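You operate a simulated robot arm through the tools that you are given. There is no shell and no other tool.

The job below is to be done with a simulated two-armed robot. You get a single attempt, and the scene is never put back.

TASK
Put the grey canister on the top shelf of the grey rack. Stack the filter cartridge marked "medium" from the lower shelf of the grey rack on top of the filter cartridge marked "fine". Put two of the steel hose clamps from the lower shelf of the grey rack on the top shelf of the yellow rack. Fetch the round filter pad from the upper shelf of the grey rack and set it on the lower shelf of the yellow rack. Take the beaker with the yellow band and leave it on the top shelf of the grey rack. The order is free. Set down upright: grey canister, beaker with the yellow band.

The check looks at the end state, three seconds after you hand in, the way a careful person would. Anything else that was tipped, shoved, dropped, spilled or broken makes it a failure.

THE ROBOT
Two 7-joint arms with two-finger grippers on one trunk, on a base that drives. Base frame: it is fixed to the floor where the robot stands at the start and does not move with it; the origin is under the middle of the robot, x ahead of it, y to its left, z up. Units: mm, rad, N and s.
The left shoulder is at the start at [51, 161, 1079], the right one opposite. With the tool pointing down near the work surface each hand reaches from about 100 to 720 mm from the robot's upright axis, wherever it stands, measured 20 degrees to its own side. Places, roughly: beaker with the yellow band (8x8x10 cm) [1900, 2600, 700]; filter cartridge [1500, 3000, 750]; grey canister (6x6x9 cm) [1400, 3300, 700]; lower shelf of the yellow rack [2300, 2000, 600]; round filter pad [2000, 2750, 1000]; steel hose clamp (7x5x2 cm) [1600, 3100, 600]; top shelf of the grey rack [1600, 3000, 1500]; top shelf of the yellow rack [2300, 2000, 1500]. Payload 2.45 kg a hand.
The TCP of each hand is the grasp point between the finger pads, 26 mm short of the fingertips. In the tool frame z runs along the fingers and y along their closing line. Largest opening 96 mm; the body of the gripper starts 69 mm behind the TCP.
Orientation is that of the tool frame in the base frame, as a unit quaternion [x, y, z, w]. With the fingers straight down and closing along the base's y, the tool's x points along the base's -x, its y along +y and its z along -z.

THE INTERFACE
- The arms move only by the tool nudge_tool. It takes "left_plan", "right_plan" or both (then of equal length, played together; a hand with none holds still); each is a list of rows, each an object of numbers (a shift or turn left out is 0, a gripper value left out holds the last): "tx", "ty", "tz": the shift along the tool's x, y, z in mm; "ax", "ay", "az": the turn, a rotation vector about the tool's x, y, z in rad; "fingers": the finger opening in mm, from 0 to 96. In form: [{"tx": .., "ty": .., "tz": .., "ax": .., "ay": .., "az": .., "fingers": ..}, ...]. A call has 1 to 20 rows; each row shifts and turns the commanded pose from where the row before left it, along the tool's axes as they then stand. A row lasts 0.2 s, in which the tool goes at most 50 mm and 0.15 rad; a call with a longer step from one row to the next is refused whole, and so is a gripper value outside its range. A pose out of reach is approached as far as the arm can. The call stops where the force on the tool passes 40 N (or 10 N more than at its start, if that is more) or the arm is blocked; 0.2 s more then pass. The fingers move at their own pace and stop on an object; they squeeze with about 21 N. The grip force told is the motor's: it shows also when the fingers shut on nothing. Time passes only in rows, and 0.2 s behind the last, so rows that do not move let the fingers close. The reply holds the time, the measured pose of the TCP, the force on the tool along the base axes, the opening and the grip force, in the units named above and with some noise, with the torque about the TCP (base axes, N m) and any sound that the robot's microphone picked up.
- Cameras (640 x 400 px; columns grow to the right, rows downward): "scene" is now at [143.9, 9.6, 1554.7]; the picture's right is [0.14, -0.99, -0.00], its down [-0.75, -0.10, -0.66] and it looks along [0.65, 0.09, -0.75] (base axes); focal length 262 px, centre (320, 200). "left" rides on the left gripper at [82, -3, -98] in its tool frame; the picture's right is [0.04, 1.00, 0.00], its down [-0.73, 0.03, -0.68] and it looks along [-0.68, 0.03, 0.73] (tool axes); focal length 256 px, centre (320, 200). "right" rides on the right gripper at [82, 3, -98] in its tool frame; the picture's right is [-0.04, 1.00, 0.00], its down [-0.73, -0.03, -0.68] and it looks along [-0.68, -0.03, 0.73] (tool axes); focal length 256 px, centre (320, 200). There is no depth. A picture from a camera that has moved, and an enlarged one, comes with that camera's place and axes in the base frame and with its lens.
- capture(camera): a new picture of that camera. It takes no simulated time.
- raise_lower(by): slides the trunk up (or, below 0, down) by that many mm; the arms and the scene camera ride with it, the base frame stays. It gives what a move gives, with no picture.
- drive_base(legs): drives the robot by 1 to 6 legs, each [ahead, left, turn to the left] in mm, mm and rad, along the robot's own axes; the way and the turn of a leg run together, so that a leg with both is an arc; at most 1500 mm and 3.142 rad a leg. The arms and the cameras ride along, it lands a little off, and it stops where it bumps. It gives what a move gives.
- pan_tilt(pan, tilt): turns the head with the scene camera to pan (to the left, within 2.094 rad either way) and tilt (down, from -0.506 to 1.204), counted from straight ahead of the robot. It gives what a move gives.
- inspect(camera, box): a new picture of the part [left, top, right, bottom] of that camera's present view, enlarged. It takes no simulated time.
- job_done(): hands the job in; it is judged then, once.

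Places have to be worked out from the pictures, the camera data and where the tool is seen. Open the grippers and draw the arms clear of the work before you hand the job in, unless the task says otherwise.

The tools are called by a JSON object that holds its "fn" and its "kwargs". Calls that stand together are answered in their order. nudge_tool: Moves the arms, as the interface text tells. Its arguments: {"type":"object","properties":{"left_plan":{"type":"array","items":{"type":"object","properties":{"tx":{"type":"number"},"ty":{"type":"number"},"tz":{"type":"number"},"ax":{"type":"number"},"ay":{"type":"number"},"az":{"type":"number"},"fingers":{"type":"number"}}}},"right_plan":{"type":"array","items":{"type":"object","properties":{"tx":{"type":"number"},"ty":{"type":"number"},"tz":{"type":"number"},"ax":{"type":"number"},"ay":{"type":"number"},"az":{"type":"number"},"fingers":{"type":"number"}}}}},"required":[]} The other tools are called the same way: raise_lower (by) slides the trunk up or down; drive_base (legs) drives the base; pan_tilt (pan, tilt) turns the head that bears the scene camera; capture (camera) takes a picture; inspect (camera, box) takes an enlarged picture of a part of a camera's view; job_done () hands the job in.

At the start:

```text
time_s: 0.0
left_tool_pos: [465.5, 146.6, 827.3]
left_tool_rot: [0.0, 1.0, 0.0, 0.0]
left_ft_force: [0.1, 0.4, 0.2]
left_ft_torque: [0.03, -0.03, 0.01]
left_width: 95.9
left_gripper_force: 0.1
right_tool_pos: [481.5, -200.1, 819.8]
right_tool_rot: [0.0, 1.0, 0.0, -0.001]
right_ft_force: [-0.4, 0.0, 1.0]
right_ft_torque: [0.01, -0.02, 0.02]
right_width: 96.0
right_gripper_force: 0.0
trunk travel left (down, up): [-250.0, 317.0]
robot x, y, heading: [-1.9, 1.7, 0.002]
head pan, tilt: [0.138, 0.85]
```

scene: 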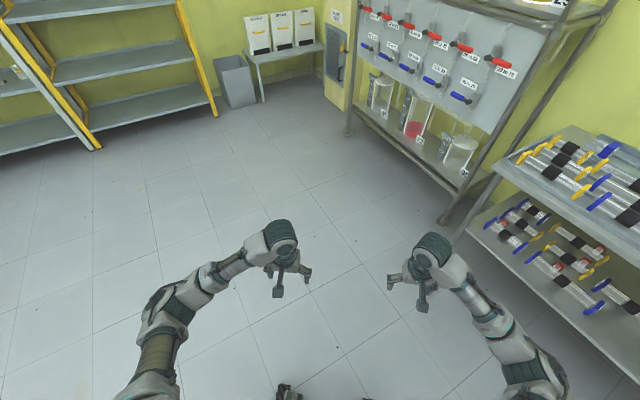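
right: 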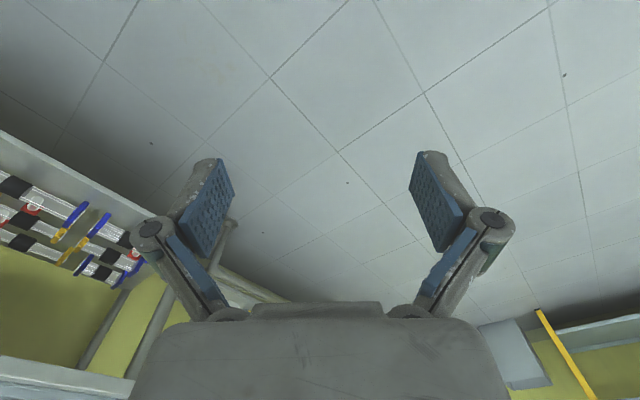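
left: 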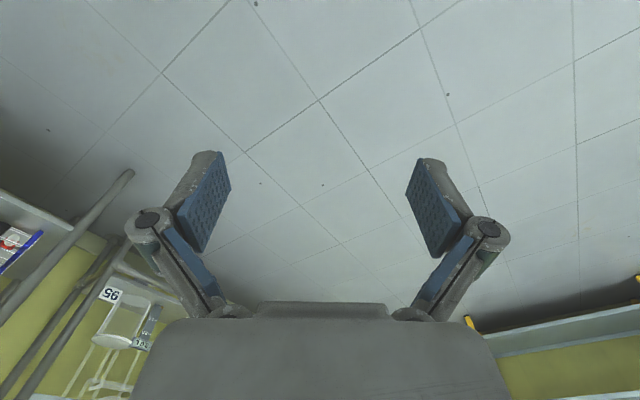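

The first picture shows a yellow rack to the left and other furniture ahead. I'll turn the head left to look toward where the grey rack should be (around [1600, 3000]).

{"fn": "pan_tilt", "kwargs": {"pan": 1.05, "tilt": 0.35}}

{"fn": "capture", "kwargs": {"camera": "scene"}}

```text
time_s: 1.2
left_tool_pos: [463.6, 147.9, 829.4]
left_tool_rot: [0.0, 1.0, 0.0, 0.002]
left_ft_force: [-0.2, 0.4, -0.6]
left_ft_torque: [0.01, 0.01, 0.03]
left_width: 96.1
left_gripper_force: 0.1
right_tool_pos: [478.5, -200.8, 822.6]
right_tool_rot: [0.0, 1.0, -0.001, 0.001]
right_ft_force: [-0.5, 0.0, 0.2]
right_ft_torque: [0.01, -0.02, 0.03]
right_width: 96.3
right_gripper_force: 0.1
trunk travel left (down, up): [-250.0, 317.0]
robot x, y, heading: [-2.1, 2.5, -0.004]
head pan, tilt: [1.051, 0.351]
```

```text
taken
camera scene: at [112.9, 79.7, 1598.5], right [0.87, -0.5, 0.0], down [-0.18, -0.3, -0.94], along [0.47, 0.81, -0.35], focal length 262 px, centre (320, 200)
```

scene: 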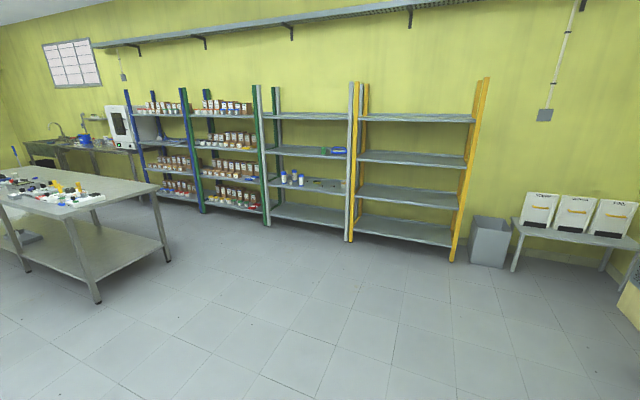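

The grey rack is the third along the wall, with the yellow rack to its right. I'll zoom in on both.

{"fn": "inspect", "kwargs": {"camera": "scene", "box": [250, 70, 370, 250]}}

{"fn": "inspect", "kwargs": {"camera": "scene", "box": [340, 70, 500, 270]}}

```text
2.22 times, centred on (310, 160) of scene
camera zoom: at [112.9, 79.7, 1598.5], right [0.87, -0.5, 0.0], down [-0.18, -0.3, -0.94], along [0.47, 0.81, -0.35], focal length 583 px, centre (342, 289)
```

zoom: 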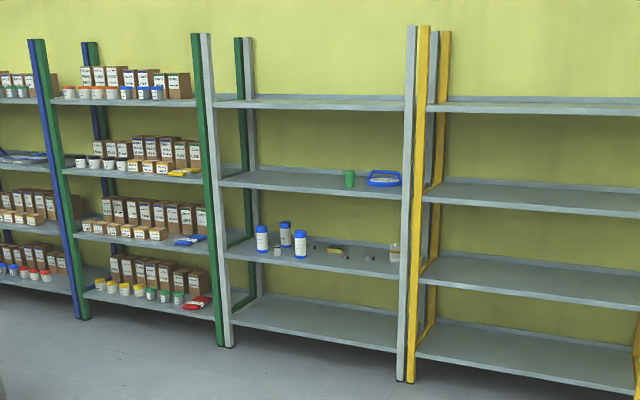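

```text
2.00 times, centred on (420, 170) of scene
camera zoom: at [112.9, 79.7, 1598.5], right [0.87, -0.5, 0.0], down [-0.18, -0.3, -0.94], along [0.47, 0.81, -0.35], focal length 525 px, centre (120, 260)
```

zoom: 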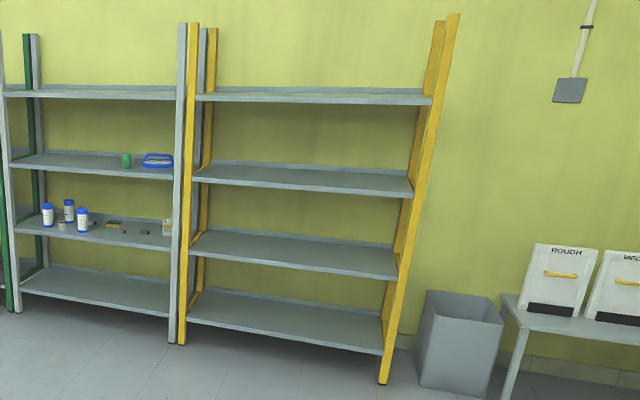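

The two racks stand along a wall whose inward normal points about 0.65 rad left of x, and the grey rack's front line is about 2870 mm from me along that normal. I'll turn square to it, sidestep to the grey rack, and drive part of the way to it.

{"fn": "drive_base", "kwargs": {"legs": [[0, 0, 0.655], [0, 1350, 0], [1400, 0, 0]]}}

{"fn": "pan_tilt", "kwargs": {"pan": 0.0, "tilt": 0.45}}

{"fn": "capture", "kwargs": {"camera": "scene"}}

```text
time_s: 16.5
left_tool_pos: [582.3, 2343.0, 829.0]
left_tool_rot: [-0.321, 0.947, 0.0, 0.001]
left_ft_force: [0.0, 0.1, -0.1]
left_ft_torque: [-0.02, 0.02, 0.02]
left_width: 95.8
left_gripper_force: 0.1
right_tool_pos: [805.6, 2075.5, 820.9]
right_tool_rot: [-0.32, 0.947, 0.0, 0.002]
right_ft_force: [-0.1, 0.0, 0.0]
right_ft_torque: [-0.01, 0.02, 0.01]
right_width: 96.1
right_gripper_force: 0.3
trunk travel left (down, up): [-250.0, 317.0]
robot x, y, heading: [305.0, 1945.4, 0.657]
head pan, tilt: [1.051, 0.351]
```

```text
time_s: 17.8
left_tool_pos: [579.4, 2341.3, 831.2]
left_tool_rot: [-0.321, 0.947, 0.001, 0.004]
left_ft_force: [-0.2, -0.3, 0.1]
left_ft_torque: [0.02, -0.02, -0.01]
left_width: 95.9
left_gripper_force: 0.1
right_tool_pos: [803.1, 2073.7, 824.1]
right_tool_rot: [-0.32, 0.948, 0.0, 0.002]
right_ft_force: [-0.1, 0.5, 0.2]
right_ft_torque: [-0.02, 0.03, 0.02]
right_width: 96.1
right_gripper_force: 0.0
trunk travel left (down, up): [-250.0, 317.0]
robot x, y, heading: [305.0, 1944.0, 0.654]
head pan, tilt: [0.0, 0.45]
```

```text
taken
camera scene: at [429.6, 2039.8, 1589.1], right [0.61, -0.79, 0.0], down [-0.35, -0.27, -0.9], along [0.71, 0.55, -0.44], focal length 262 px, centre (320, 200)
```

scene: 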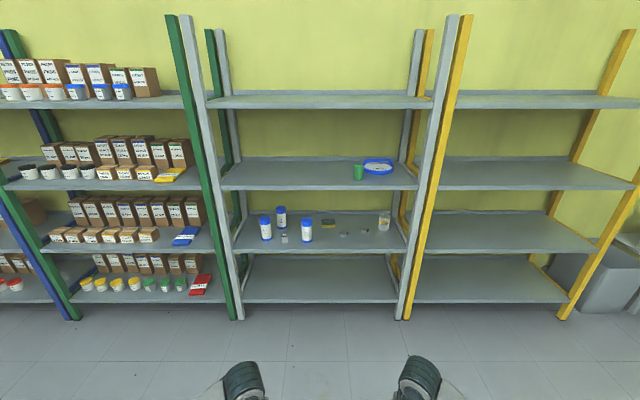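

I'm facing the grey rack almost squarely. I'll zoom in on the lower and upper shelf contents.

{"fn": "inspect", "kwargs": {"camera": "scene", "box": [235, 195, 315, 250]}}

{"fn": "inspect", "kwargs": {"camera": "scene", "box": [310, 195, 410, 255]}}

{"fn": "inspect", "kwargs": {"camera": "scene", "box": [310, 140, 430, 200]}}

```text
7.27 times, centred on (275, 222) of scene
camera zoom: at [429.6, 2039.8, 1589.1], right [0.61, -0.79, 0.0], down [-0.35, -0.27, -0.9], along [0.71, 0.55, -0.44], focal length 1908 px, centre (647, 36)
```

zoom: 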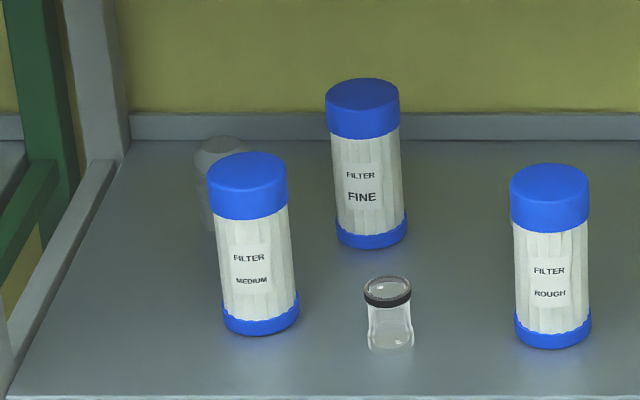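

```text
6.40 times, centred on (360, 225) of scene
camera zoom: at [429.6, 2039.8, 1589.1], right [0.61, -0.79, 0.0], down [-0.35, -0.27, -0.9], along [0.71, 0.55, -0.44], focal length 1679 px, centre (64, 40)
```

zoom: 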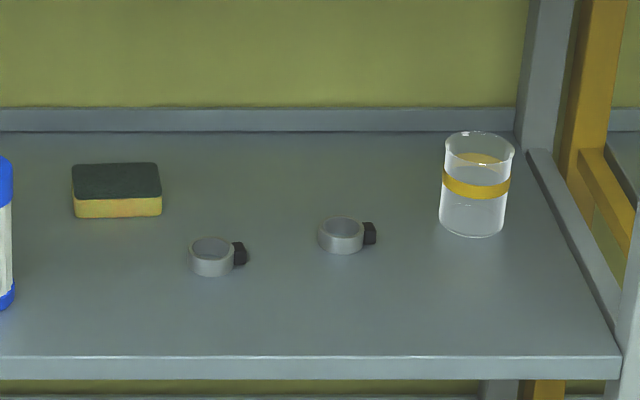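

```text
5.33 times, centred on (370, 170) of scene
camera zoom: at [429.6, 2039.8, 1589.1], right [0.61, -0.79, 0.0], down [-0.35, -0.27, -0.9], along [0.71, 0.55, -0.44], focal length 1399 px, centre (53, 360)
```

zoom: 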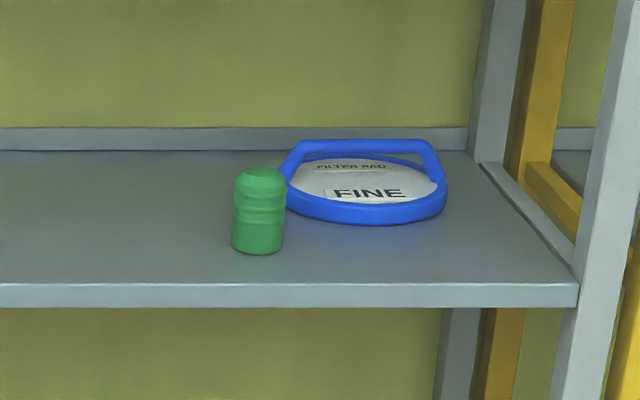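

The grey canister is behind the MEDIUM cartridge; FINE is behind and to its right; there are two hose clamps, the beaker at the right, and the filter pad behind a green can on the upper shelf. Now I'll measure the rack's geometry more precisely with zooms on the post feet and shelf edges.

{"fn": "inspect", "kwargs": {"camera": "scene", "box": [200, 230, 280, 330]}}

{"fn": "inspect", "kwargs": {"camera": "scene", "box": [370, 230, 450, 330]}}

{"fn": "inspect", "kwargs": {"camera": "scene", "box": [190, 80, 270, 200]}}

{"fn": "inspect", "kwargs": {"camera": "scene", "box": [380, 80, 460, 200]}}

```text
4.00 times, centred on (240, 280) of scene
camera zoom: at [429.6, 2039.8, 1589.1], right [0.61, -0.79, 0.0], down [-0.35, -0.27, -0.9], along [0.71, 0.55, -0.44], focal length 1049 px, centre (640, -120)
```

zoom: 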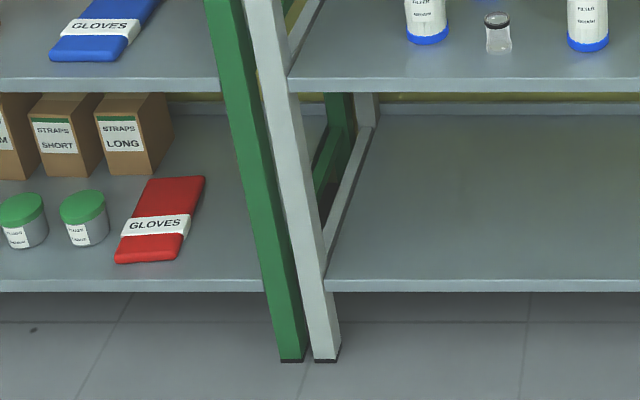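

```text
4.00 times, centred on (410, 280) of scene
camera zoom: at [429.6, 2039.8, 1589.1], right [0.61, -0.79, 0.0], down [-0.35, -0.27, -0.9], along [0.71, 0.55, -0.44], focal length 1049 px, centre (-40, -120)
```

zoom: 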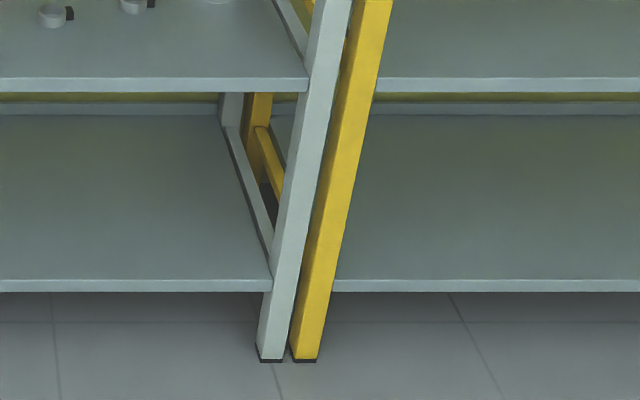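

```text
3.33 times, centred on (230, 140) of scene
camera zoom: at [429.6, 2039.8, 1589.1], right [0.61, -0.79, 0.0], down [-0.35, -0.27, -0.9], along [0.71, 0.55, -0.44], focal length 874 px, centre (620, 400)
```

zoom: 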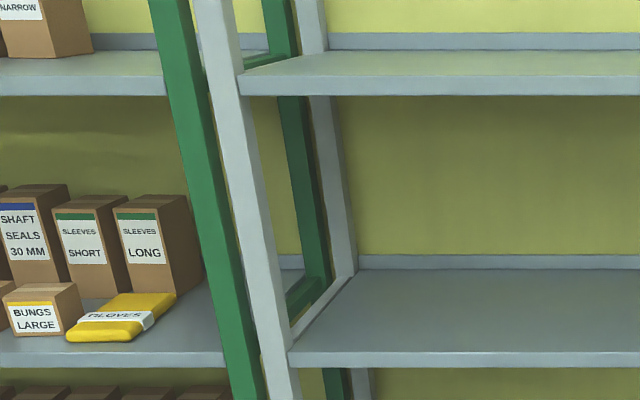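

```text
3.33 times, centred on (420, 140) of scene
camera zoom: at [429.6, 2039.8, 1589.1], right [0.61, -0.79, 0.0], down [-0.35, -0.27, -0.9], along [0.71, 0.55, -0.44], focal length 874 px, centre (-13, 400)
```

zoom: 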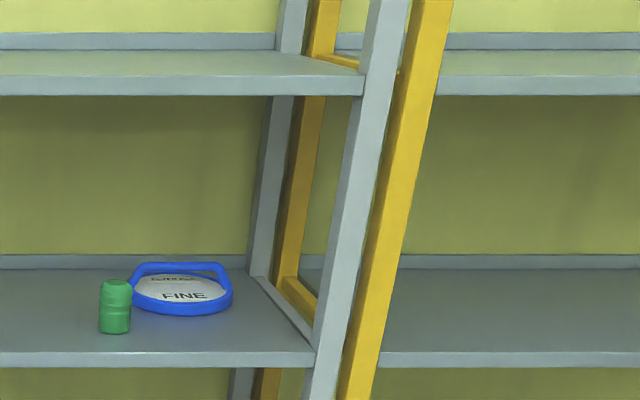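

All shelf edges and feet sit at equal rows left and right, so a heading of 0.654 is square to the rack. In the frame with n (into the rack) and l (left), the front is at n≈2895 and the grey posts at l≈805 and 1919. The shelf tops are at z≈192, 614, 1039 and 1465. Next I'll pitch both tools forward to horizontal in free space and check how the arms cope.

{"fn": "nudge_tool", "kwargs": {"left_plan": [{"ay": -0.15}, {"ay": -0.15}, {"ay": -0.15}, {"ay": -0.15}, {"ay": -0.15}, {"ay": -0.15}, {"ay": -0.15}, {"ay": -0.15}, {"ay": -0.15}, {"ay": -0.15}, {"ay": -0.0708}, {}], "right_plan": [{"ay": -0.15}, {"ay": -0.15}, {"ay": -0.15}, {"ay": -0.15}, {"ay": -0.15}, {"ay": -0.15}, {"ay": -0.15}, {"ay": -0.15}, {"ay": -0.15}, {"ay": -0.15}, {"ay": -0.0708}, {}]}}

{"fn": "pan_tilt", "kwargs": {"pan": 0.0, "tilt": 0.95}}

{"fn": "capture", "kwargs": {"camera": "scene"}}

{"fn": "capture", "kwargs": {"camera": "left"}}

```text
time_s: 20.4
left_tool_pos: [580.3, 2341.3, 832.5]
left_tool_rot: [-0.226, 0.668, 0.229, 0.672]
left_ft_force: [0.5, 0.4, -0.8]
left_ft_torque: [0.03, 0.05, 0.01]
left_width: 95.8
left_gripper_force: 0.0
right_tool_pos: [803.0, 2074.5, 823.6]
right_tool_rot: [-0.226, 0.667, 0.226, 0.673]
right_ft_force: [0.2, 0.7, -0.4]
right_ft_torque: [0.0, 0.01, -0.01]
right_width: 96.1
right_gripper_force: 0.1
trunk travel left (down, up): [-250.0, 317.0]
robot x, y, heading: [304.1, 1940.6, 0.657]
head pan, tilt: [0.0, 0.45]
```

```text
time_s: 21.4
left_tool_pos: [579.5, 2341.6, 830.4]
left_tool_rot: [-0.226, 0.668, 0.228, 0.672]
left_ft_force: [0.1, -0.1, 0.1]
left_ft_torque: [-0.02, 0.0, 0.04]
left_width: 95.8
left_gripper_force: 0.2
right_tool_pos: [802.6, 2074.8, 824.1]
right_tool_rot: [-0.226, 0.668, 0.227, 0.672]
right_ft_force: [-0.3, -0.4, -0.4]
right_ft_torque: [-0.01, 0.05, -0.06]
right_width: 96.0
right_gripper_force: 0.0
trunk travel left (down, up): [-250.0, 317.0]
robot x, y, heading: [302.8, 1944.4, 0.651]
head pan, tilt: [0.0, 0.949]
```

```text
taken
camera scene: at [411.3, 2026.0, 1547.6], right [0.61, -0.79, 0.0], down [-0.65, -0.49, -0.58], along [0.46, 0.35, -0.81], focal length 262 px, centre (320, 200)
```

scene: 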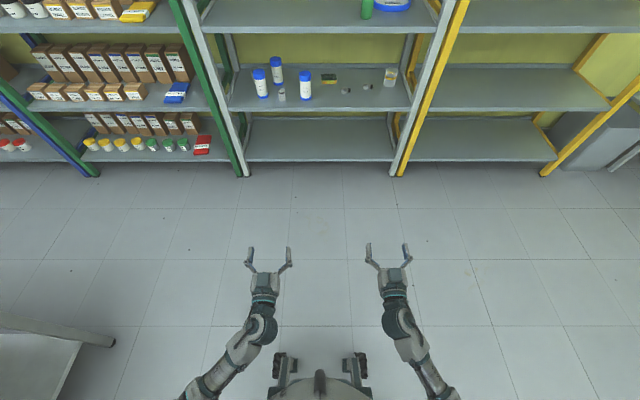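

```text
taken
camera left: at [505.0, 2279.4, 748.4], right [-0.61, 0.79, -0.04], down [-0.56, -0.39, 0.73], along [0.56, 0.47, 0.68], focal length 256 px, centre (320, 200)
```

left: 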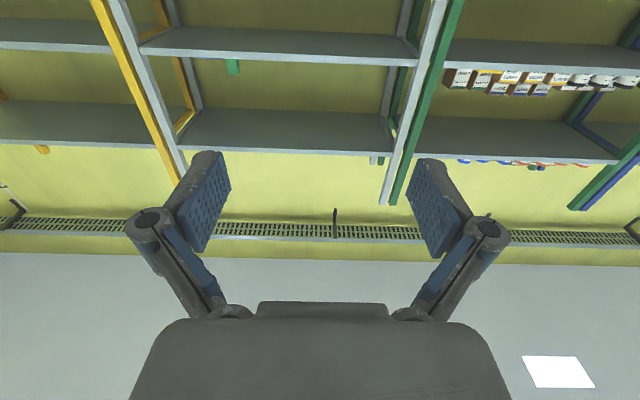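

The arms handle the horizontal pose fine. I'll zoom in on the hands to see their shape, and any bracket, before going into the shelves.

{"fn": "inspect", "kwargs": {"camera": "scene", "box": [170, 230, 470, 400]}}

```text
2.13 times, centred on (320, 315) of scene
camera zoom: at [411.3, 2026.0, 1547.6], right [0.61, -0.79, 0.0], down [-0.65, -0.49, -0.58], along [0.46, 0.35, -0.81], focal length 560 px, centre (320, -45)
```

zoom: 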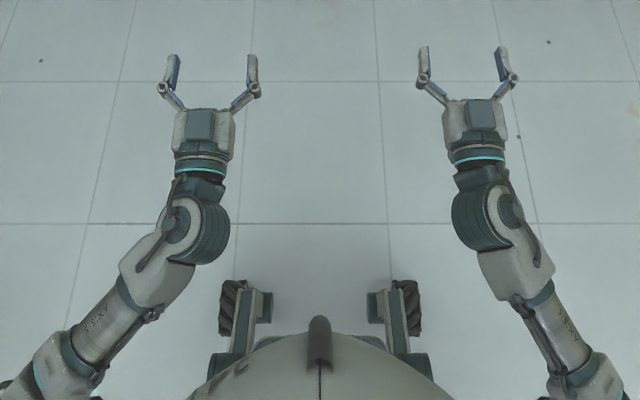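

The hand is slim, and its wrist drum is about 200 mm behind the TCP, so reaching in at a shallow downward tilt will clear the shelves. I'll drive closer in front of the cartridges, lower the trunk, and measure again.

{"fn": "drive_base", "kwargs": {"legs": [[0, 221, 0], [750, 0, 0]]}}

{"fn": "raise_lower", "kwargs": {"by": -250}}

{"fn": "pan_tilt", "kwargs": {"pan": 0.0, "tilt": 0.65}}

{"fn": "capture", "kwargs": {"camera": "scene"}}

```text
time_s: 26.7
left_tool_pos: [1038.3, 2975.6, 830.4]
left_tool_rot: [-0.228, 0.668, 0.23, 0.67]
left_ft_force: [-0.4, 0.5, -0.2]
left_ft_torque: [-0.02, 0.02, 0.02]
left_width: 95.8
left_gripper_force: 0.1
right_tool_pos: [1261.4, 2709.7, 823.6]
right_tool_rot: [-0.229, 0.667, 0.23, 0.671]
right_ft_force: [-0.7, -0.1, 0.4]
right_ft_torque: [0.02, 0.0, -0.03]
right_width: 96.2
right_gripper_force: 0.1
trunk travel left (down, up): [-250.0, 317.0]
robot x, y, heading: [761.7, 2573.8, 0.654]
head pan, tilt: [0.0, 0.949]
```

```text
time_s: 29.3
left_tool_pos: [1037.4, 2974.6, 581.5]
left_tool_rot: [-0.228, 0.666, 0.231, 0.672]
left_ft_force: [0.6, 0.0, 0.9]
left_ft_torque: [0.0, 0.02, 0.01]
left_width: 96.1
left_gripper_force: 0.0
right_tool_pos: [1261.1, 2707.9, 576.6]
right_tool_rot: [-0.229, 0.666, 0.23, 0.671]
right_ft_force: [0.5, 0.0, -0.5]
right_ft_torque: [-0.03, 0.0, 0.01]
right_width: 95.9
right_gripper_force: 0.2
trunk travel left (down, up): [0.0, 567.0]
robot x, y, heading: [765.5, 2577.3, 0.661]
head pan, tilt: [0.0, 0.949]
```

```text
time_s: 30.1
left_tool_pos: [1036.4, 2973.3, 581.9]
left_tool_rot: [-0.227, 0.667, 0.229, 0.671]
left_ft_force: [0.3, 0.8, 0.6]
left_ft_torque: [0.02, 0.0, 0.0]
left_width: 95.8
left_gripper_force: 0.1
right_tool_pos: [1261.7, 2708.8, 574.7]
right_tool_rot: [-0.229, 0.667, 0.23, 0.671]
right_ft_force: [-0.7, 0.4, 0.1]
right_ft_torque: [-0.01, 0.0, -0.03]
right_width: 96.0
right_gripper_force: 0.0
trunk travel left (down, up): [0.0, 567.0]
robot x, y, heading: [765.6, 2578.2, 0.659]
head pan, tilt: [0.0, 0.649]
```

```text
taken
camera scene: at [1101.2, 2837.3, 1260.8], right [0.61, -0.79, 0.0], down [-0.48, -0.37, -0.79], along [0.63, 0.49, -0.61], focal length 262 px, centre (320, 200)
```

scene: 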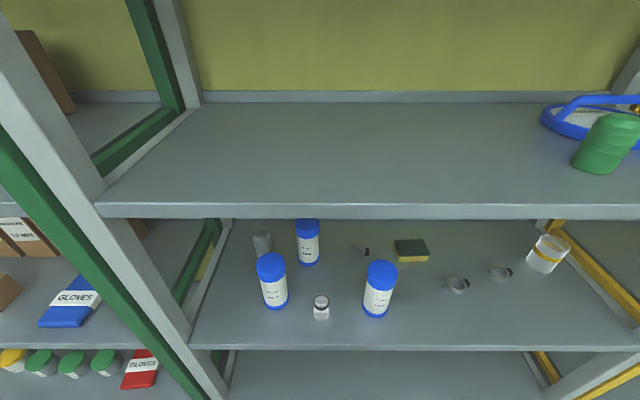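

The closer view also shows a third hose clamp, behind FINE and ROUGH, and the whole lower shelf is visible. I'll zoom in for accurate positions.

{"fn": "inspect", "kwargs": {"camera": "scene", "box": [230, 205, 410, 325]}}

{"fn": "inspect", "kwargs": {"camera": "scene", "box": [340, 205, 600, 355]}}

{"fn": "inspect", "kwargs": {"camera": "scene", "box": [180, 205, 270, 365]}}

```text
3.33 times, centred on (320, 265) of scene
camera zoom: at [1101.2, 2837.3, 1260.8], right [0.61, -0.79, 0.0], down [-0.48, -0.37, -0.79], along [0.63, 0.49, -0.61], focal length 874 px, centre (320, -17)
```

zoom: 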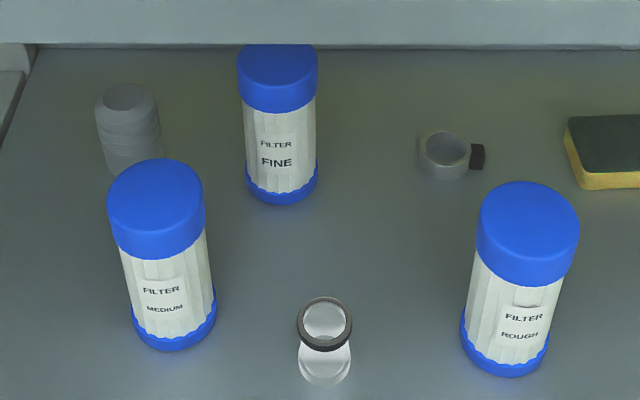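

```text
2.46 times, centred on (470, 280) of scene
camera zoom: at [1101.2, 2837.3, 1260.8], right [0.61, -0.79, 0.0], down [-0.48, -0.37, -0.79], along [0.63, 0.49, -0.61], focal length 646 px, centre (-49, 3)
```

zoom: 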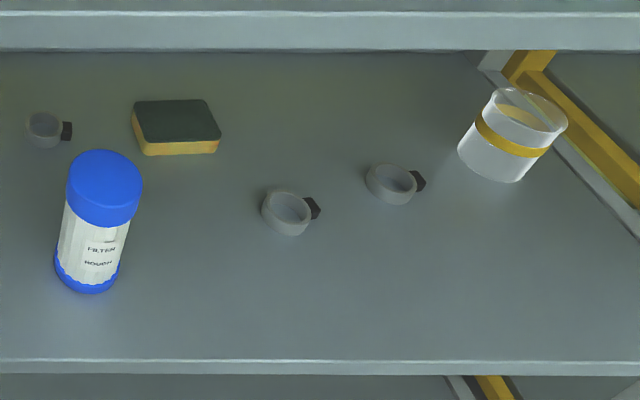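

```text
2.50 times, centred on (225, 285) of scene
camera zoom: at [1101.2, 2837.3, 1260.8], right [0.61, -0.79, 0.0], down [-0.48, -0.37, -0.79], along [0.63, 0.49, -0.61], focal length 656 px, centre (558, -12)
```

zoom: 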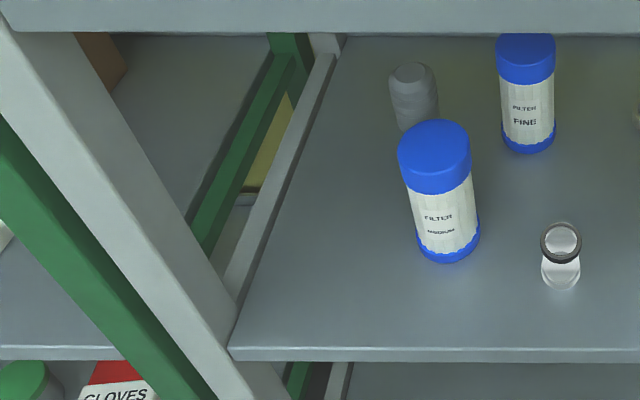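

After matching both views (shelf edge heights fit 206/625/1044/1463 with a small camera pitch offset), I place things as follows in (n, l):
- MEDIUM: (2997, 1697)
- FINE: (3139, 1619), with its top at z≈772
- canister: (3150, 1754)
- beaker: (3121, 927)
- clamps: (3033, 1209), (3072, 1071) and (3152, 1467)

Next I'll raise and retract both hands and give the left tool a slight downward tilt before moving in.

{"fn": "nudge_tool", "kwargs": {"left_plan": [{"tx": -31, "ty": -8, "tz": -27}, {"tx": -31, "ty": -8, "tz": -27}, {"tx": -31, "ty": -8, "tz": -27}, {"tx": -30, "ty": -8, "tz": -27}, {"ay": 0.1}, {"ay": 0.07}, {}], "right_plan": [{"tx": -38, "tz": -28}, {"tx": -38, "tz": -28}, {"tx": -38, "tz": -28}, {"tx": -38, "tz": -28}, {"tx": -38, "tz": -28}, {"ay": 0.1}, {"ay": 0.07}]}}

{"fn": "capture", "kwargs": {"camera": "left"}}

```text
time_s: 31.1
left_tool_pos: [967.6, 2894.6, 572.6]
left_tool_rot: [-0.147, 0.712, 0.307, 0.613]
left_ft_force: [-0.2, -0.1, -0.9]
left_ft_torque: [-0.01, -0.01, 0.05]
left_width: 95.9
left_gripper_force: 0.1
left hand out of reach, approached as far as the arm can: row 1, 2, 3, 4, 5
right_tool_pos: [1210.9, 2702.3, 584.8]
right_tool_rot: [-0.229, 0.665, 0.227, 0.674]
right_ft_force: [0.3, -0.1, -0.6]
right_ft_torque: [0.02, 0.02, -0.01]
right_width: 96.0
right_gripper_force: 0.1
right hand out of reach, approached as far as the arm can: row 1, 2, 3, 4, 5
trunk travel left (down, up): [0.0, 567.0]
robot x, y, heading: [762.2, 2576.7, 0.662]
head pan, tilt: [0.0, 0.649]
stopped in row 5 (left hand): the arm was blocked; the commanded pose is now the measured one
```

```text
taken
camera left: at [877.0, 2845.1, 498.1], right [-0.59, 0.77, 0.22], down [-0.4, -0.52, 0.75], along [0.7, 0.36, 0.62], focal length 256 px, centre (320, 200)
```

left: 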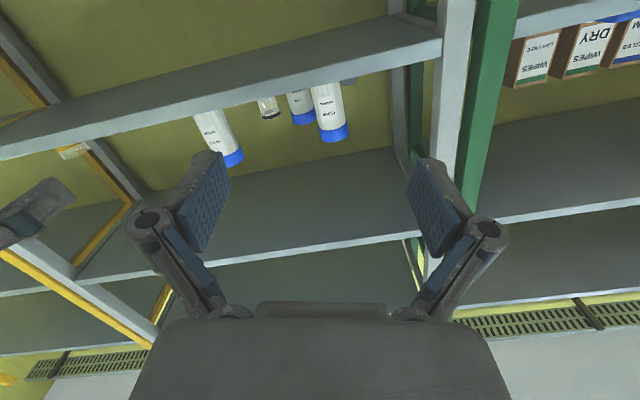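

Retracting the hand while it points forward isn't reachable, so I'll leave it extended and approach with the base. I'll move the left hand forward and restore its orientation, and fold the right hand back to pointing down.

{"fn": "nudge_tool", "kwargs": {"left_plan": [{"tz": 45}, {"tz": 45}, {"tz": 20, "ax": 0.0128, "ay": 0.0546, "az": -0.1295}, {"ax": 0.0128, "ay": 0.0546, "az": -0.1295}, {}, {}, {}, {}, {}, {}, {}, {}], "right_plan": [{"tz": 20}, {"tz": 20, "ay": 0.14}, {"ay": 0.15}, {"ay": 0.15}, {"ay": 0.15}, {"ay": 0.15}, {"ay": 0.15}, {"ay": 0.15}, {"ay": 0.15}, {"ay": 0.15}, {"ay": 0.15}, {"ay": 0.08}]}}

```text
time_s: 33.7
left_tool_pos: [1057.0, 2960.6, 565.9]
left_tool_rot: [-0.249, 0.724, 0.206, 0.609]
left_ft_force: [0.2, 0.2, -0.6]
left_ft_torque: [-0.03, 0.0, 0.0]
left_width: 95.8
left_gripper_force: 0.2
right_tool_pos: [1282.5, 2775.0, 428.9]
right_tool_rot: [-0.323, 0.946, 0.001, 0.006]
right_ft_force: [-0.3, -0.5, 0.1]
right_ft_torque: [-0.01, 0.02, 0.01]
right_width: 96.0
right_gripper_force: 0.1
right hand out of reach, approached as far as the arm can: row 2, 3, 4, 5, 9, 10, 11, 12
trunk travel left (down, up): [0.0, 567.0]
robot x, y, heading: [764.2, 2579.3, 0.659]
head pan, tilt: [0.0, 0.649]
```

The right arm ended up lower than I commanded, so its posture may have drifted. I'll look at the arms with the scene camera.

{"fn": "pan_tilt", "kwargs": {"pan": 0.0, "tilt": 1.2}}

{"fn": "capture", "kwargs": {"camera": "scene"}}

```text
time_s: 34.7
left_tool_pos: [1055.7, 2959.9, 565.2]
left_tool_rot: [-0.249, 0.723, 0.206, 0.611]
left_ft_force: [-0.2, -0.5, 0.5]
left_ft_torque: [-0.04, 0.02, 0.01]
left_width: 95.8
left_gripper_force: 0.1
right_tool_pos: [1281.4, 2775.4, 429.3]
right_tool_rot: [-0.323, 0.946, 0.001, 0.008]
right_ft_force: [0.0, 0.4, -0.8]
right_ft_torque: [-0.01, 0.03, -0.04]
right_width: 96.2
right_gripper_force: 0.2
trunk travel left (down, up): [0.0, 567.0]
robot x, y, heading: [763.2, 2576.3, 0.657]
head pan, tilt: [0.0, 1.201]
```

```text
taken
camera scene: at [1077.1, 2821.4, 1220.2], right [0.61, -0.79, 0.0], down [-0.74, -0.57, -0.36], along [0.28, 0.22, -0.93], focal length 262 px, centre (320, 200)
```

scene: 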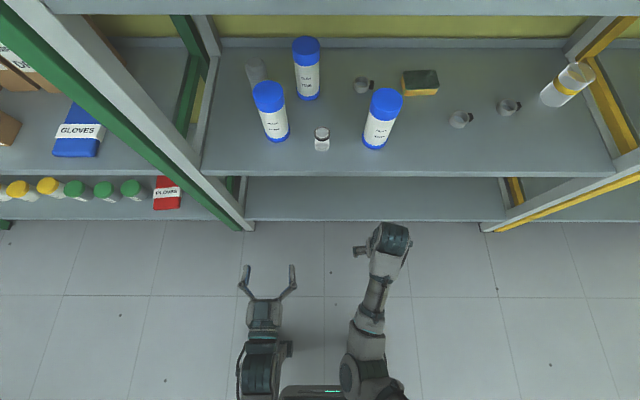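

The pictures match the readings, but the right elbow has swung inward. I'll raise the trunk to a working height and see how the arms and camera follow.

{"fn": "raise_lower", "kwargs": {"by": 140}}

{"fn": "capture", "kwargs": {"camera": "scene"}}

```text
time_s: 36.4
left_tool_pos: [1053.0, 2963.1, 704.5]
left_tool_rot: [-0.248, 0.725, 0.204, 0.609]
left_ft_force: [-0.6, 0.3, 0.7]
left_ft_torque: [0.04, -0.03, 0.01]
left_width: 96.3
left_gripper_force: 0.0
right_tool_pos: [1280.7, 2778.3, 571.3]
right_tool_rot: [-0.323, 0.946, -0.001, 0.007]
right_ft_force: [0.4, 0.0, -0.1]
right_ft_torque: [0.01, -0.02, 0.01]
right_width: 95.9
right_gripper_force: 0.0
trunk travel left (down, up): [-140.0, 427.0]
robot x, y, heading: [762.7, 2574.0, 0.657]
head pan, tilt: [0.0, 1.201]
```

```text
taken
camera scene: at [932.6, 2719.5, 1410.7], right [0.61, -0.79, 0.01], down [-0.74, -0.57, -0.36], along [0.29, 0.22, -0.93], focal length 262 px, centre (320, 200)
```

scene: 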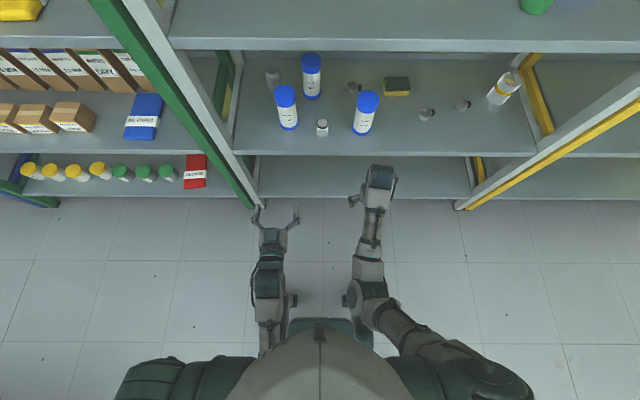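

The trunk leans forward as it lowers, which cramps the arms, so I'll bring it back to its starting height and reach down with the arms instead.

{"fn": "raise_lower", "kwargs": {"by": 110}}

{"fn": "nudge_tool", "kwargs": {"right_plan": [{"ty": -20, "tz": -20}, {"ty": -20, "tz": -20}, {"ty": -10, "tz": -20}, {"tz": -20}, {"tx": 20}, {"tx": 30}, {}, {}]}}

{"fn": "capture", "kwargs": {"camera": "scene"}}

```text
time_s: 37.8
left_tool_pos: [1057.6, 2960.3, 815.1]
left_tool_rot: [-0.249, 0.724, 0.206, 0.609]
left_ft_force: [0.5, 0.2, 0.1]
left_ft_torque: [-0.01, 0.0, 0.02]
left_width: 96.0
left_gripper_force: 0.1
right_tool_pos: [1282.3, 2775.1, 678.8]
right_tool_rot: [-0.323, 0.947, 0.0, 0.005]
right_ft_force: [0.3, -1.1, -0.2]
right_ft_torque: [-0.01, -0.02, 0.01]
right_width: 96.0
right_gripper_force: 0.0
trunk travel left (down, up): [-250.0, 317.0]
robot x, y, heading: [760.5, 2578.3, 0.657]
head pan, tilt: [0.0, 1.201]
```

```text
time_s: 39.6
left_tool_pos: [1056.7, 2960.2, 816.5]
left_tool_rot: [-0.249, 0.723, 0.207, 0.61]
left_ft_force: [-0.3, 0.1, -0.4]
left_ft_torque: [-0.01, 0.02, -0.02]
left_width: 96.3
left_gripper_force: 0.0
right_tool_pos: [1296.7, 2713.5, 726.0]
right_tool_rot: [-0.323, 0.946, 0.001, 0.008]
right_ft_force: [0.7, -0.7, 0.3]
right_ft_torque: [-0.02, 0.0, -0.02]
right_width: 96.0
right_gripper_force: 0.1
right hand out of reach, approached as far as the arm can: row 4, 5, 6
trunk travel left (down, up): [-250.0, 317.0]
robot x, y, heading: [760.3, 2579.8, 0.659]
head pan, tilt: [0.0, 1.201]
```

```text
taken
camera scene: at [857.4, 2650.9, 1531.3], right [0.61, -0.79, 0.0], down [-0.74, -0.57, -0.36], along [0.28, 0.22, -0.93], focal length 262 px, centre (320, 200)
```

scene: 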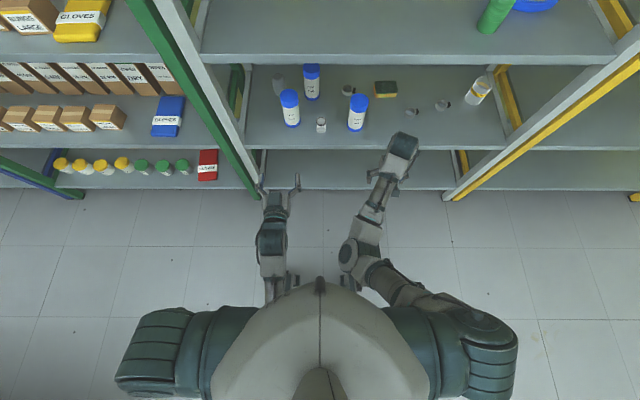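

{"fn": "inspect", "kwargs": {"camera": "scene", "box": [120, 120, 540, 400]}}

```text
1.43 times, centred on (330, 260) of scene
camera zoom: at [857.4, 2650.9, 1531.3], right [0.61, -0.79, 0.0], down [-0.74, -0.57, -0.36], along [0.28, 0.22, -0.93], focal length 375 px, centre (306, 114)
```

zoom: 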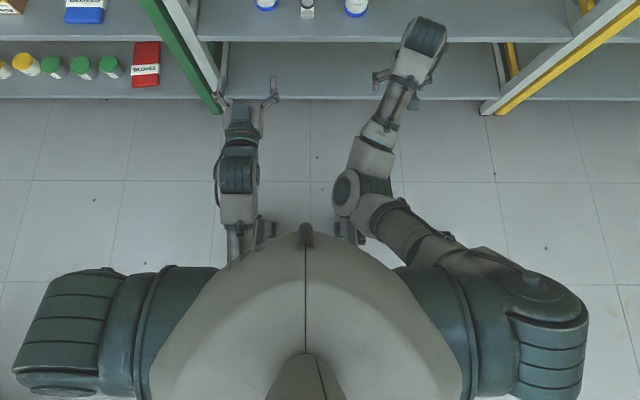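

The right elbow sits inboard and is limiting its retraction. I'll try lowering the right hand while pulling it back and outward, to unfold into a better posture.

{"fn": "nudge_tool", "kwargs": {"right_plan": [{"tz": 30, "ty": -25}, {"tz": 30, "ty": -25}, {"tz": 30, "ty": -25}, {"tz": 20, "ty": -25, "tx": 20}, {"ty": -25, "tx": 30}, {"ty": -20, "tx": 35}, {"tx": 40}, {"tx": 40}, {}]}}

{"fn": "capture", "kwargs": {"camera": "scene"}}

```text
time_s: 41.6
left_tool_pos: [1058.0, 2961.0, 815.3]
left_tool_rot: [-0.249, 0.724, 0.207, 0.609]
left_ft_force: [0.5, 0.2, -0.3]
left_ft_torque: [0.01, -0.02, 0.03]
left_width: 96.0
left_gripper_force: 0.0
right_tool_pos: [1257.6, 2496.9, 613.3]
right_tool_rot: [-0.322, 0.947, 0.002, 0.005]
right_ft_force: [0.6, -0.2, 0.6]
right_ft_torque: [0.04, -0.03, -0.01]
right_width: 96.1
right_gripper_force: 0.0
trunk travel left (down, up): [-250.0, 317.0]
robot x, y, heading: [760.9, 2579.2, 0.66]
head pan, tilt: [0.0, 1.201]
```

```text
taken
camera scene: at [857.8, 2649.6, 1531.3], right [0.61, -0.79, 0.0], down [-0.74, -0.57, -0.36], along [0.28, 0.22, -0.93], focal length 262 px, centre (320, 200)
```

scene: 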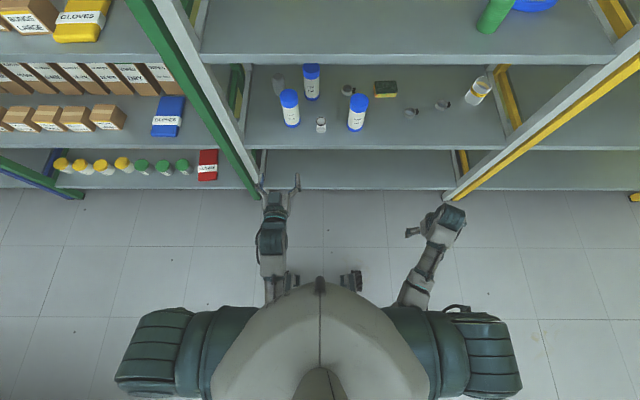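

The right arm has unfolded now. I'll pull it back another 100 mm so it stays clear of the rack while the left hand works, and bring the left hand to grasp height.

{"fn": "nudge_tool", "kwargs": {"right_plan": [{"tx": 35}, {"tx": 35}, {"tx": 30}, {}]}}

{"fn": "nudge_tool", "kwargs": {"left_plan": [{"tx": 36, "tz": 4}, {"tx": 36, "tz": 4}, {"tx": 35, "tz": 4}, {}]}}

```text
time_s: 42.6
left_tool_pos: [1057.9, 2960.6, 816.0]
left_tool_rot: [-0.249, 0.724, 0.206, 0.61]
left_ft_force: [0.5, 0.4, -0.2]
left_ft_torque: [-0.05, 0.03, 0.01]
left_width: 95.8
left_gripper_force: 0.0
right_tool_pos: [1179.3, 2436.2, 611.8]
right_tool_rot: [-0.323, 0.946, 0.002, 0.006]
right_ft_force: [-0.5, 1.0, -0.3]
right_ft_torque: [-0.02, 0.0, 0.0]
right_width: 95.9
right_gripper_force: 0.0
trunk travel left (down, up): [-250.0, 317.0]
robot x, y, heading: [760.1, 2578.6, 0.658]
head pan, tilt: [0.0, 1.201]
```

```text
time_s: 43.6
left_tool_pos: [1052.7, 2954.0, 707.8]
left_tool_rot: [-0.25, 0.723, 0.208, 0.609]
left_ft_force: [-0.2, 0.9, 0.4]
left_ft_torque: [-0.04, -0.04, -0.02]
left_width: 96.1
left_gripper_force: 0.1
right_tool_pos: [1177.2, 2436.1, 613.1]
right_tool_rot: [-0.323, 0.946, 0.002, 0.006]
right_ft_force: [-1.2, 0.2, 0.7]
right_ft_torque: [0.0, -0.04, -0.01]
right_width: 96.3
right_gripper_force: 0.0
trunk travel left (down, up): [-250.0, 317.0]
robot x, y, heading: [762.6, 2580.3, 0.659]
head pan, tilt: [0.0, 1.201]
```

The left TCP is at (n 2632, l 1704, z 708). I'll drive ahead 265 mm to bring it just short of MEDIUM, then check with the wrist camera.

{"fn": "drive_base", "kwargs": {"legs": [[265, 0, 0]]}}

{"fn": "capture", "kwargs": {"camera": "left"}}

{"fn": "capture", "kwargs": {"camera": "scene"}}

```text
time_s: 45.5
left_tool_pos: [1263.0, 3115.6, 706.4]
left_tool_rot: [-0.248, 0.724, 0.206, 0.61]
left_ft_force: [-0.7, 0.0, 0.1]
left_ft_torque: [-0.01, -0.03, 0.02]
left_width: 96.3
left_gripper_force: 0.0
right_tool_pos: [1387.6, 2596.3, 611.1]
right_tool_rot: [-0.321, 0.947, 0.001, 0.005]
right_ft_force: [-0.3, 0.4, -0.2]
right_ft_torque: [-0.03, 0.02, 0.0]
right_width: 95.6
right_gripper_force: 0.1
trunk travel left (down, up): [-250.0, 317.0]
robot x, y, heading: [970.0, 2738.3, 0.656]
head pan, tilt: [0.0, 1.201]
```

```text
taken
camera left: at [1177.7, 3045.0, 643.7], right [-0.61, 0.79, -0.04], down [-0.45, -0.31, 0.84], along [0.65, 0.54, 0.54], focal length 256 px, centre (320, 200)
```

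left: 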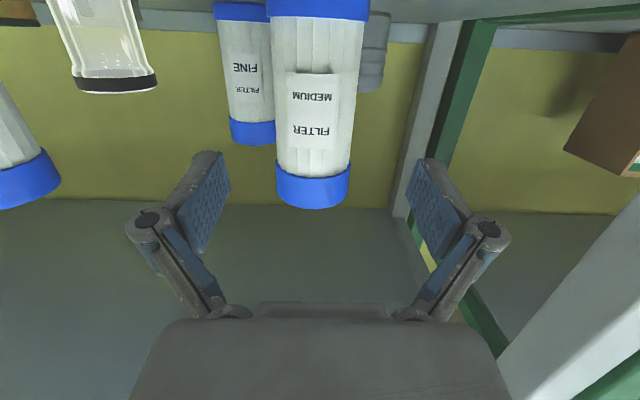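

```text
taken
camera scene: at [1066.2, 2810.1, 1531.3], right [0.61, -0.79, 0.0], down [-0.74, -0.57, -0.36], along [0.28, 0.22, -0.93], focal length 262 px, centre (320, 200)
```

scene: 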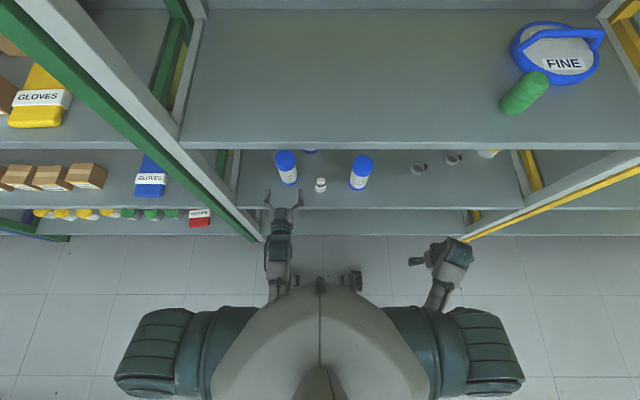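

MEDIUM is centred between the open fingers within a few mm. I'll advance 99 mm horizontally so the TCP reaches its axis, then check before closing.

{"fn": "nudge_tool", "kwargs": {"left_plan": [{"tz": 24.4, "tx": -4.2, "ty": -1}, {"tz": 24.4, "tx": -4.2, "ty": -1}, {"tz": 24.4, "tx": -4.2, "ty": -1}, {"tz": 24.4, "tx": -4.2}, {}]}}

{"fn": "capture", "kwargs": {"camera": "left"}}

```text
time_s: 46.7
left_tool_pos: [1345.3, 3173.2, 709.4]
left_tool_rot: [-0.247, 0.723, 0.206, 0.611]
left_ft_force: [0.0, 0.6, -0.2]
left_ft_torque: [-0.01, 0.04, -0.02]
left_width: 96.1
left_gripper_force: 0.1
right_tool_pos: [1385.9, 2596.0, 612.0]
right_tool_rot: [-0.321, 0.947, 0.002, 0.006]
right_ft_force: [0.3, 0.2, 0.1]
right_ft_torque: [0.02, -0.02, 0.02]
right_width: 96.0
right_gripper_force: 0.1
trunk travel left (down, up): [-250.0, 317.0]
robot x, y, heading: [970.2, 2742.6, 0.657]
head pan, tilt: [0.0, 1.201]
```

```text
taken
camera left: at [1259.5, 3102.9, 645.1], right [-0.61, 0.79, -0.04], down [-0.45, -0.31, 0.84], along [0.65, 0.53, 0.55], focal length 256 px, centre (320, 200)
```

left: 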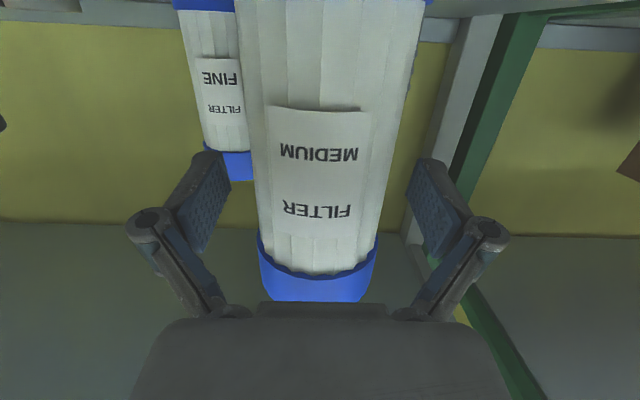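

The TCP is at MEDIUM's axis with the cartridge centred. I'll close the fingers on it.

{"fn": "nudge_tool", "kwargs": {"left_plan": [{"fingers": 30}, {}, {}, {}]}}

```text
time_s: 47.7
left_tool_pos: [1343.4, 3173.1, 708.9]
left_tool_rot: [-0.247, 0.723, 0.206, 0.611]
left_ft_force: [0.2, 0.5, 0.4]
left_ft_torque: [0.03, -0.08, 0.01]
left_width: 65.8
left_gripper_force: 21.1
right_tool_pos: [1387.0, 2595.7, 611.9]
right_tool_rot: [-0.322, 0.947, 0.002, 0.006]
right_ft_force: [0.0, 0.7, -0.3]
right_ft_torque: [-0.02, -0.01, 0.0]
right_width: 96.0
right_gripper_force: 0.1
trunk travel left (down, up): [-250.0, 317.0]
robot x, y, heading: [969.7, 2741.2, 0.662]
head pan, tilt: [0.0, 1.201]
```

The grip is solid at 65.8 mm and 21 N. I'll lift it straight up 165 mm so its base clears the top of FINE.

{"fn": "nudge_tool", "kwargs": {"left_plan": [{"tx": -27.1, "tz": -4.65}, {"tx": -27.1, "tz": -4.65}, {"tx": -27.1, "tz": -4.65}, {"tx": -27.1, "tz": -4.65}, {"tx": -27.1, "tz": -4.65}, {"tx": -27.1, "tz": -4.65}, {}]}}

{"fn": "capture", "kwargs": {"camera": "scene"}}

{"fn": "capture", "kwargs": {"camera": "left"}}

```text
time_s: 49.3
left_tool_pos: [1343.0, 3173.7, 875.0]
left_tool_rot: [-0.248, 0.723, 0.207, 0.61]
left_ft_force: [0.1, 0.1, -0.6]
left_ft_torque: [-0.03, 0.02, 0.0]
left_width: 65.9
left_gripper_force: 20.9
right_tool_pos: [1386.7, 2597.2, 612.4]
right_tool_rot: [-0.321, 0.947, 0.002, 0.006]
right_ft_force: [0.1, -0.4, 0.3]
right_ft_torque: [-0.01, 0.0, 0.01]
right_width: 96.3
right_gripper_force: 0.3
trunk travel left (down, up): [-250.0, 317.0]
robot x, y, heading: [969.4, 2740.7, 0.657]
head pan, tilt: [0.0, 1.201]
```

```text
taken
camera scene: at [1066.6, 2809.8, 1531.3], right [0.61, -0.79, 0.0], down [-0.74, -0.57, -0.36], along [0.28, 0.22, -0.93], focal length 262 px, centre (320, 200)
```

scene: 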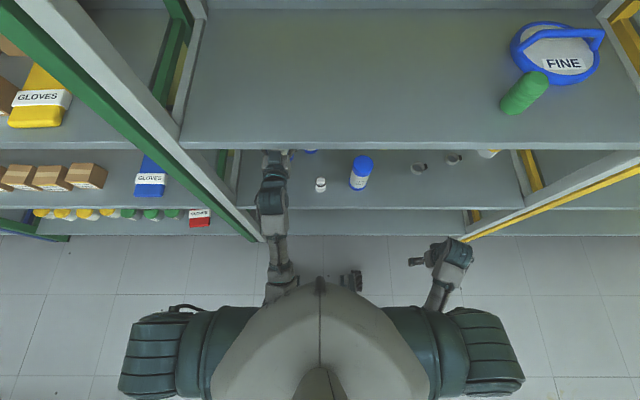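

```text
taken
camera left: at [1258.1, 3103.3, 810.4], right [-0.62, 0.79, -0.04], down [-0.45, -0.31, 0.84], along [0.65, 0.54, 0.54], focal length 256 px, centre (320, 200)
```

left: 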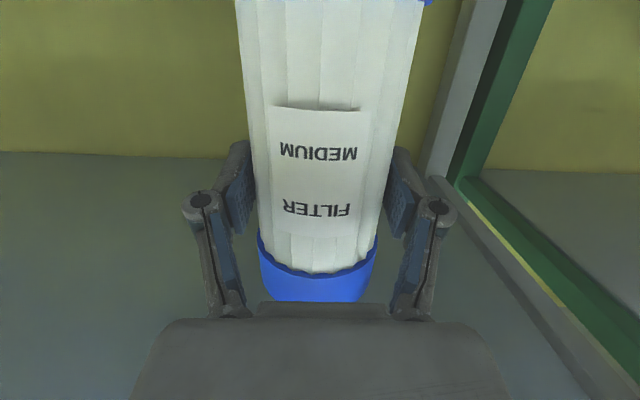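

MEDIUM is lifted to z 875 without slipping, so its base is about 18 mm above FINE's top. Both cameras agree that FINE lies Δn=+142, Δl=−81 from where MEDIUM was held, so I'll shift it over there.

{"fn": "nudge_tool", "kwargs": {"left_plan": [{"tz": 23.3, "tx": -4, "ty": -13.5}, {"tz": 23.3, "tx": -4, "ty": -13.5}, {"tz": 23.3, "tx": -4, "ty": -13.5}, {"tz": 23.3, "tx": -4, "ty": -13.5}, {"tz": 23.3, "tx": -4, "ty": -13.5}, {"tz": 23.3, "tx": -4, "ty": -13.5}, {}]}}

{"fn": "capture", "kwargs": {"camera": "left"}}

{"fn": "capture", "kwargs": {"camera": "scene"}}

```text
time_s: 50.9
left_tool_pos: [1495.2, 3213.5, 868.2]
left_tool_rot: [-0.241, 0.725, 0.226, 0.604]
left_ft_force: [-0.1, 0.6, 0.3]
left_ft_torque: [0.03, 0.0, 0.01]
left_width: 30.0
left_gripper_force: 0.1
right_tool_pos: [1386.3, 2596.4, 612.1]
right_tool_rot: [-0.321, 0.947, 0.002, 0.006]
right_ft_force: [0.0, -0.6, 0.6]
right_ft_torque: [0.05, 0.01, -0.03]
right_width: 96.0
right_gripper_force: 0.0
trunk travel left (down, up): [-250.0, 317.0]
robot x, y, heading: [971.4, 2741.3, 0.651]
head pan, tilt: [0.0, 1.201]
```

```text
taken
camera left: at [1409.2, 3144.6, 804.0], right [-0.63, 0.78, 0.0], down [-0.43, -0.34, 0.84], along [0.65, 0.53, 0.55], focal length 256 px, centre (320, 200)
```

left: 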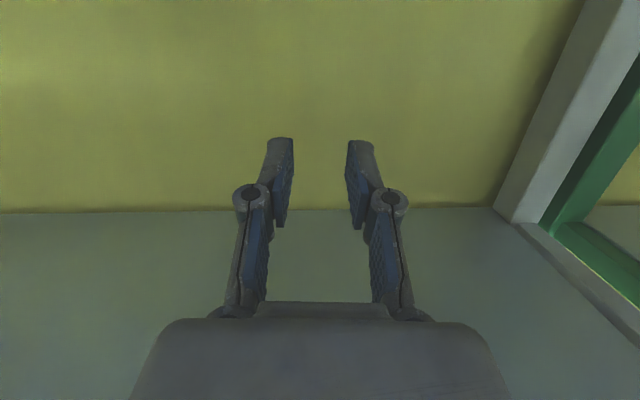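

```text
taken
camera scene: at [1067.4, 2809.5, 1531.3], right [0.61, -0.79, 0.0], down [-0.74, -0.57, -0.36], along [0.28, 0.22, -0.93], focal length 262 px, centre (320, 200)
```

scene: 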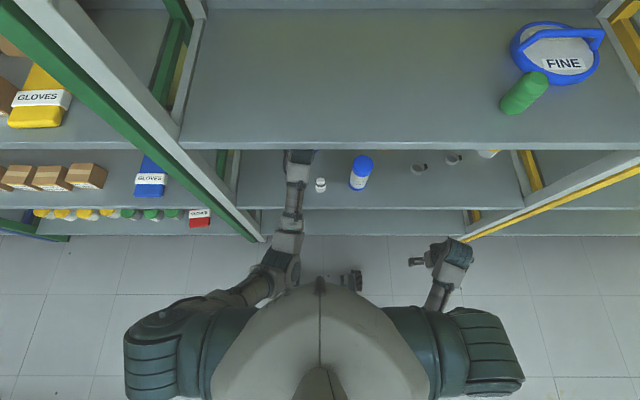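

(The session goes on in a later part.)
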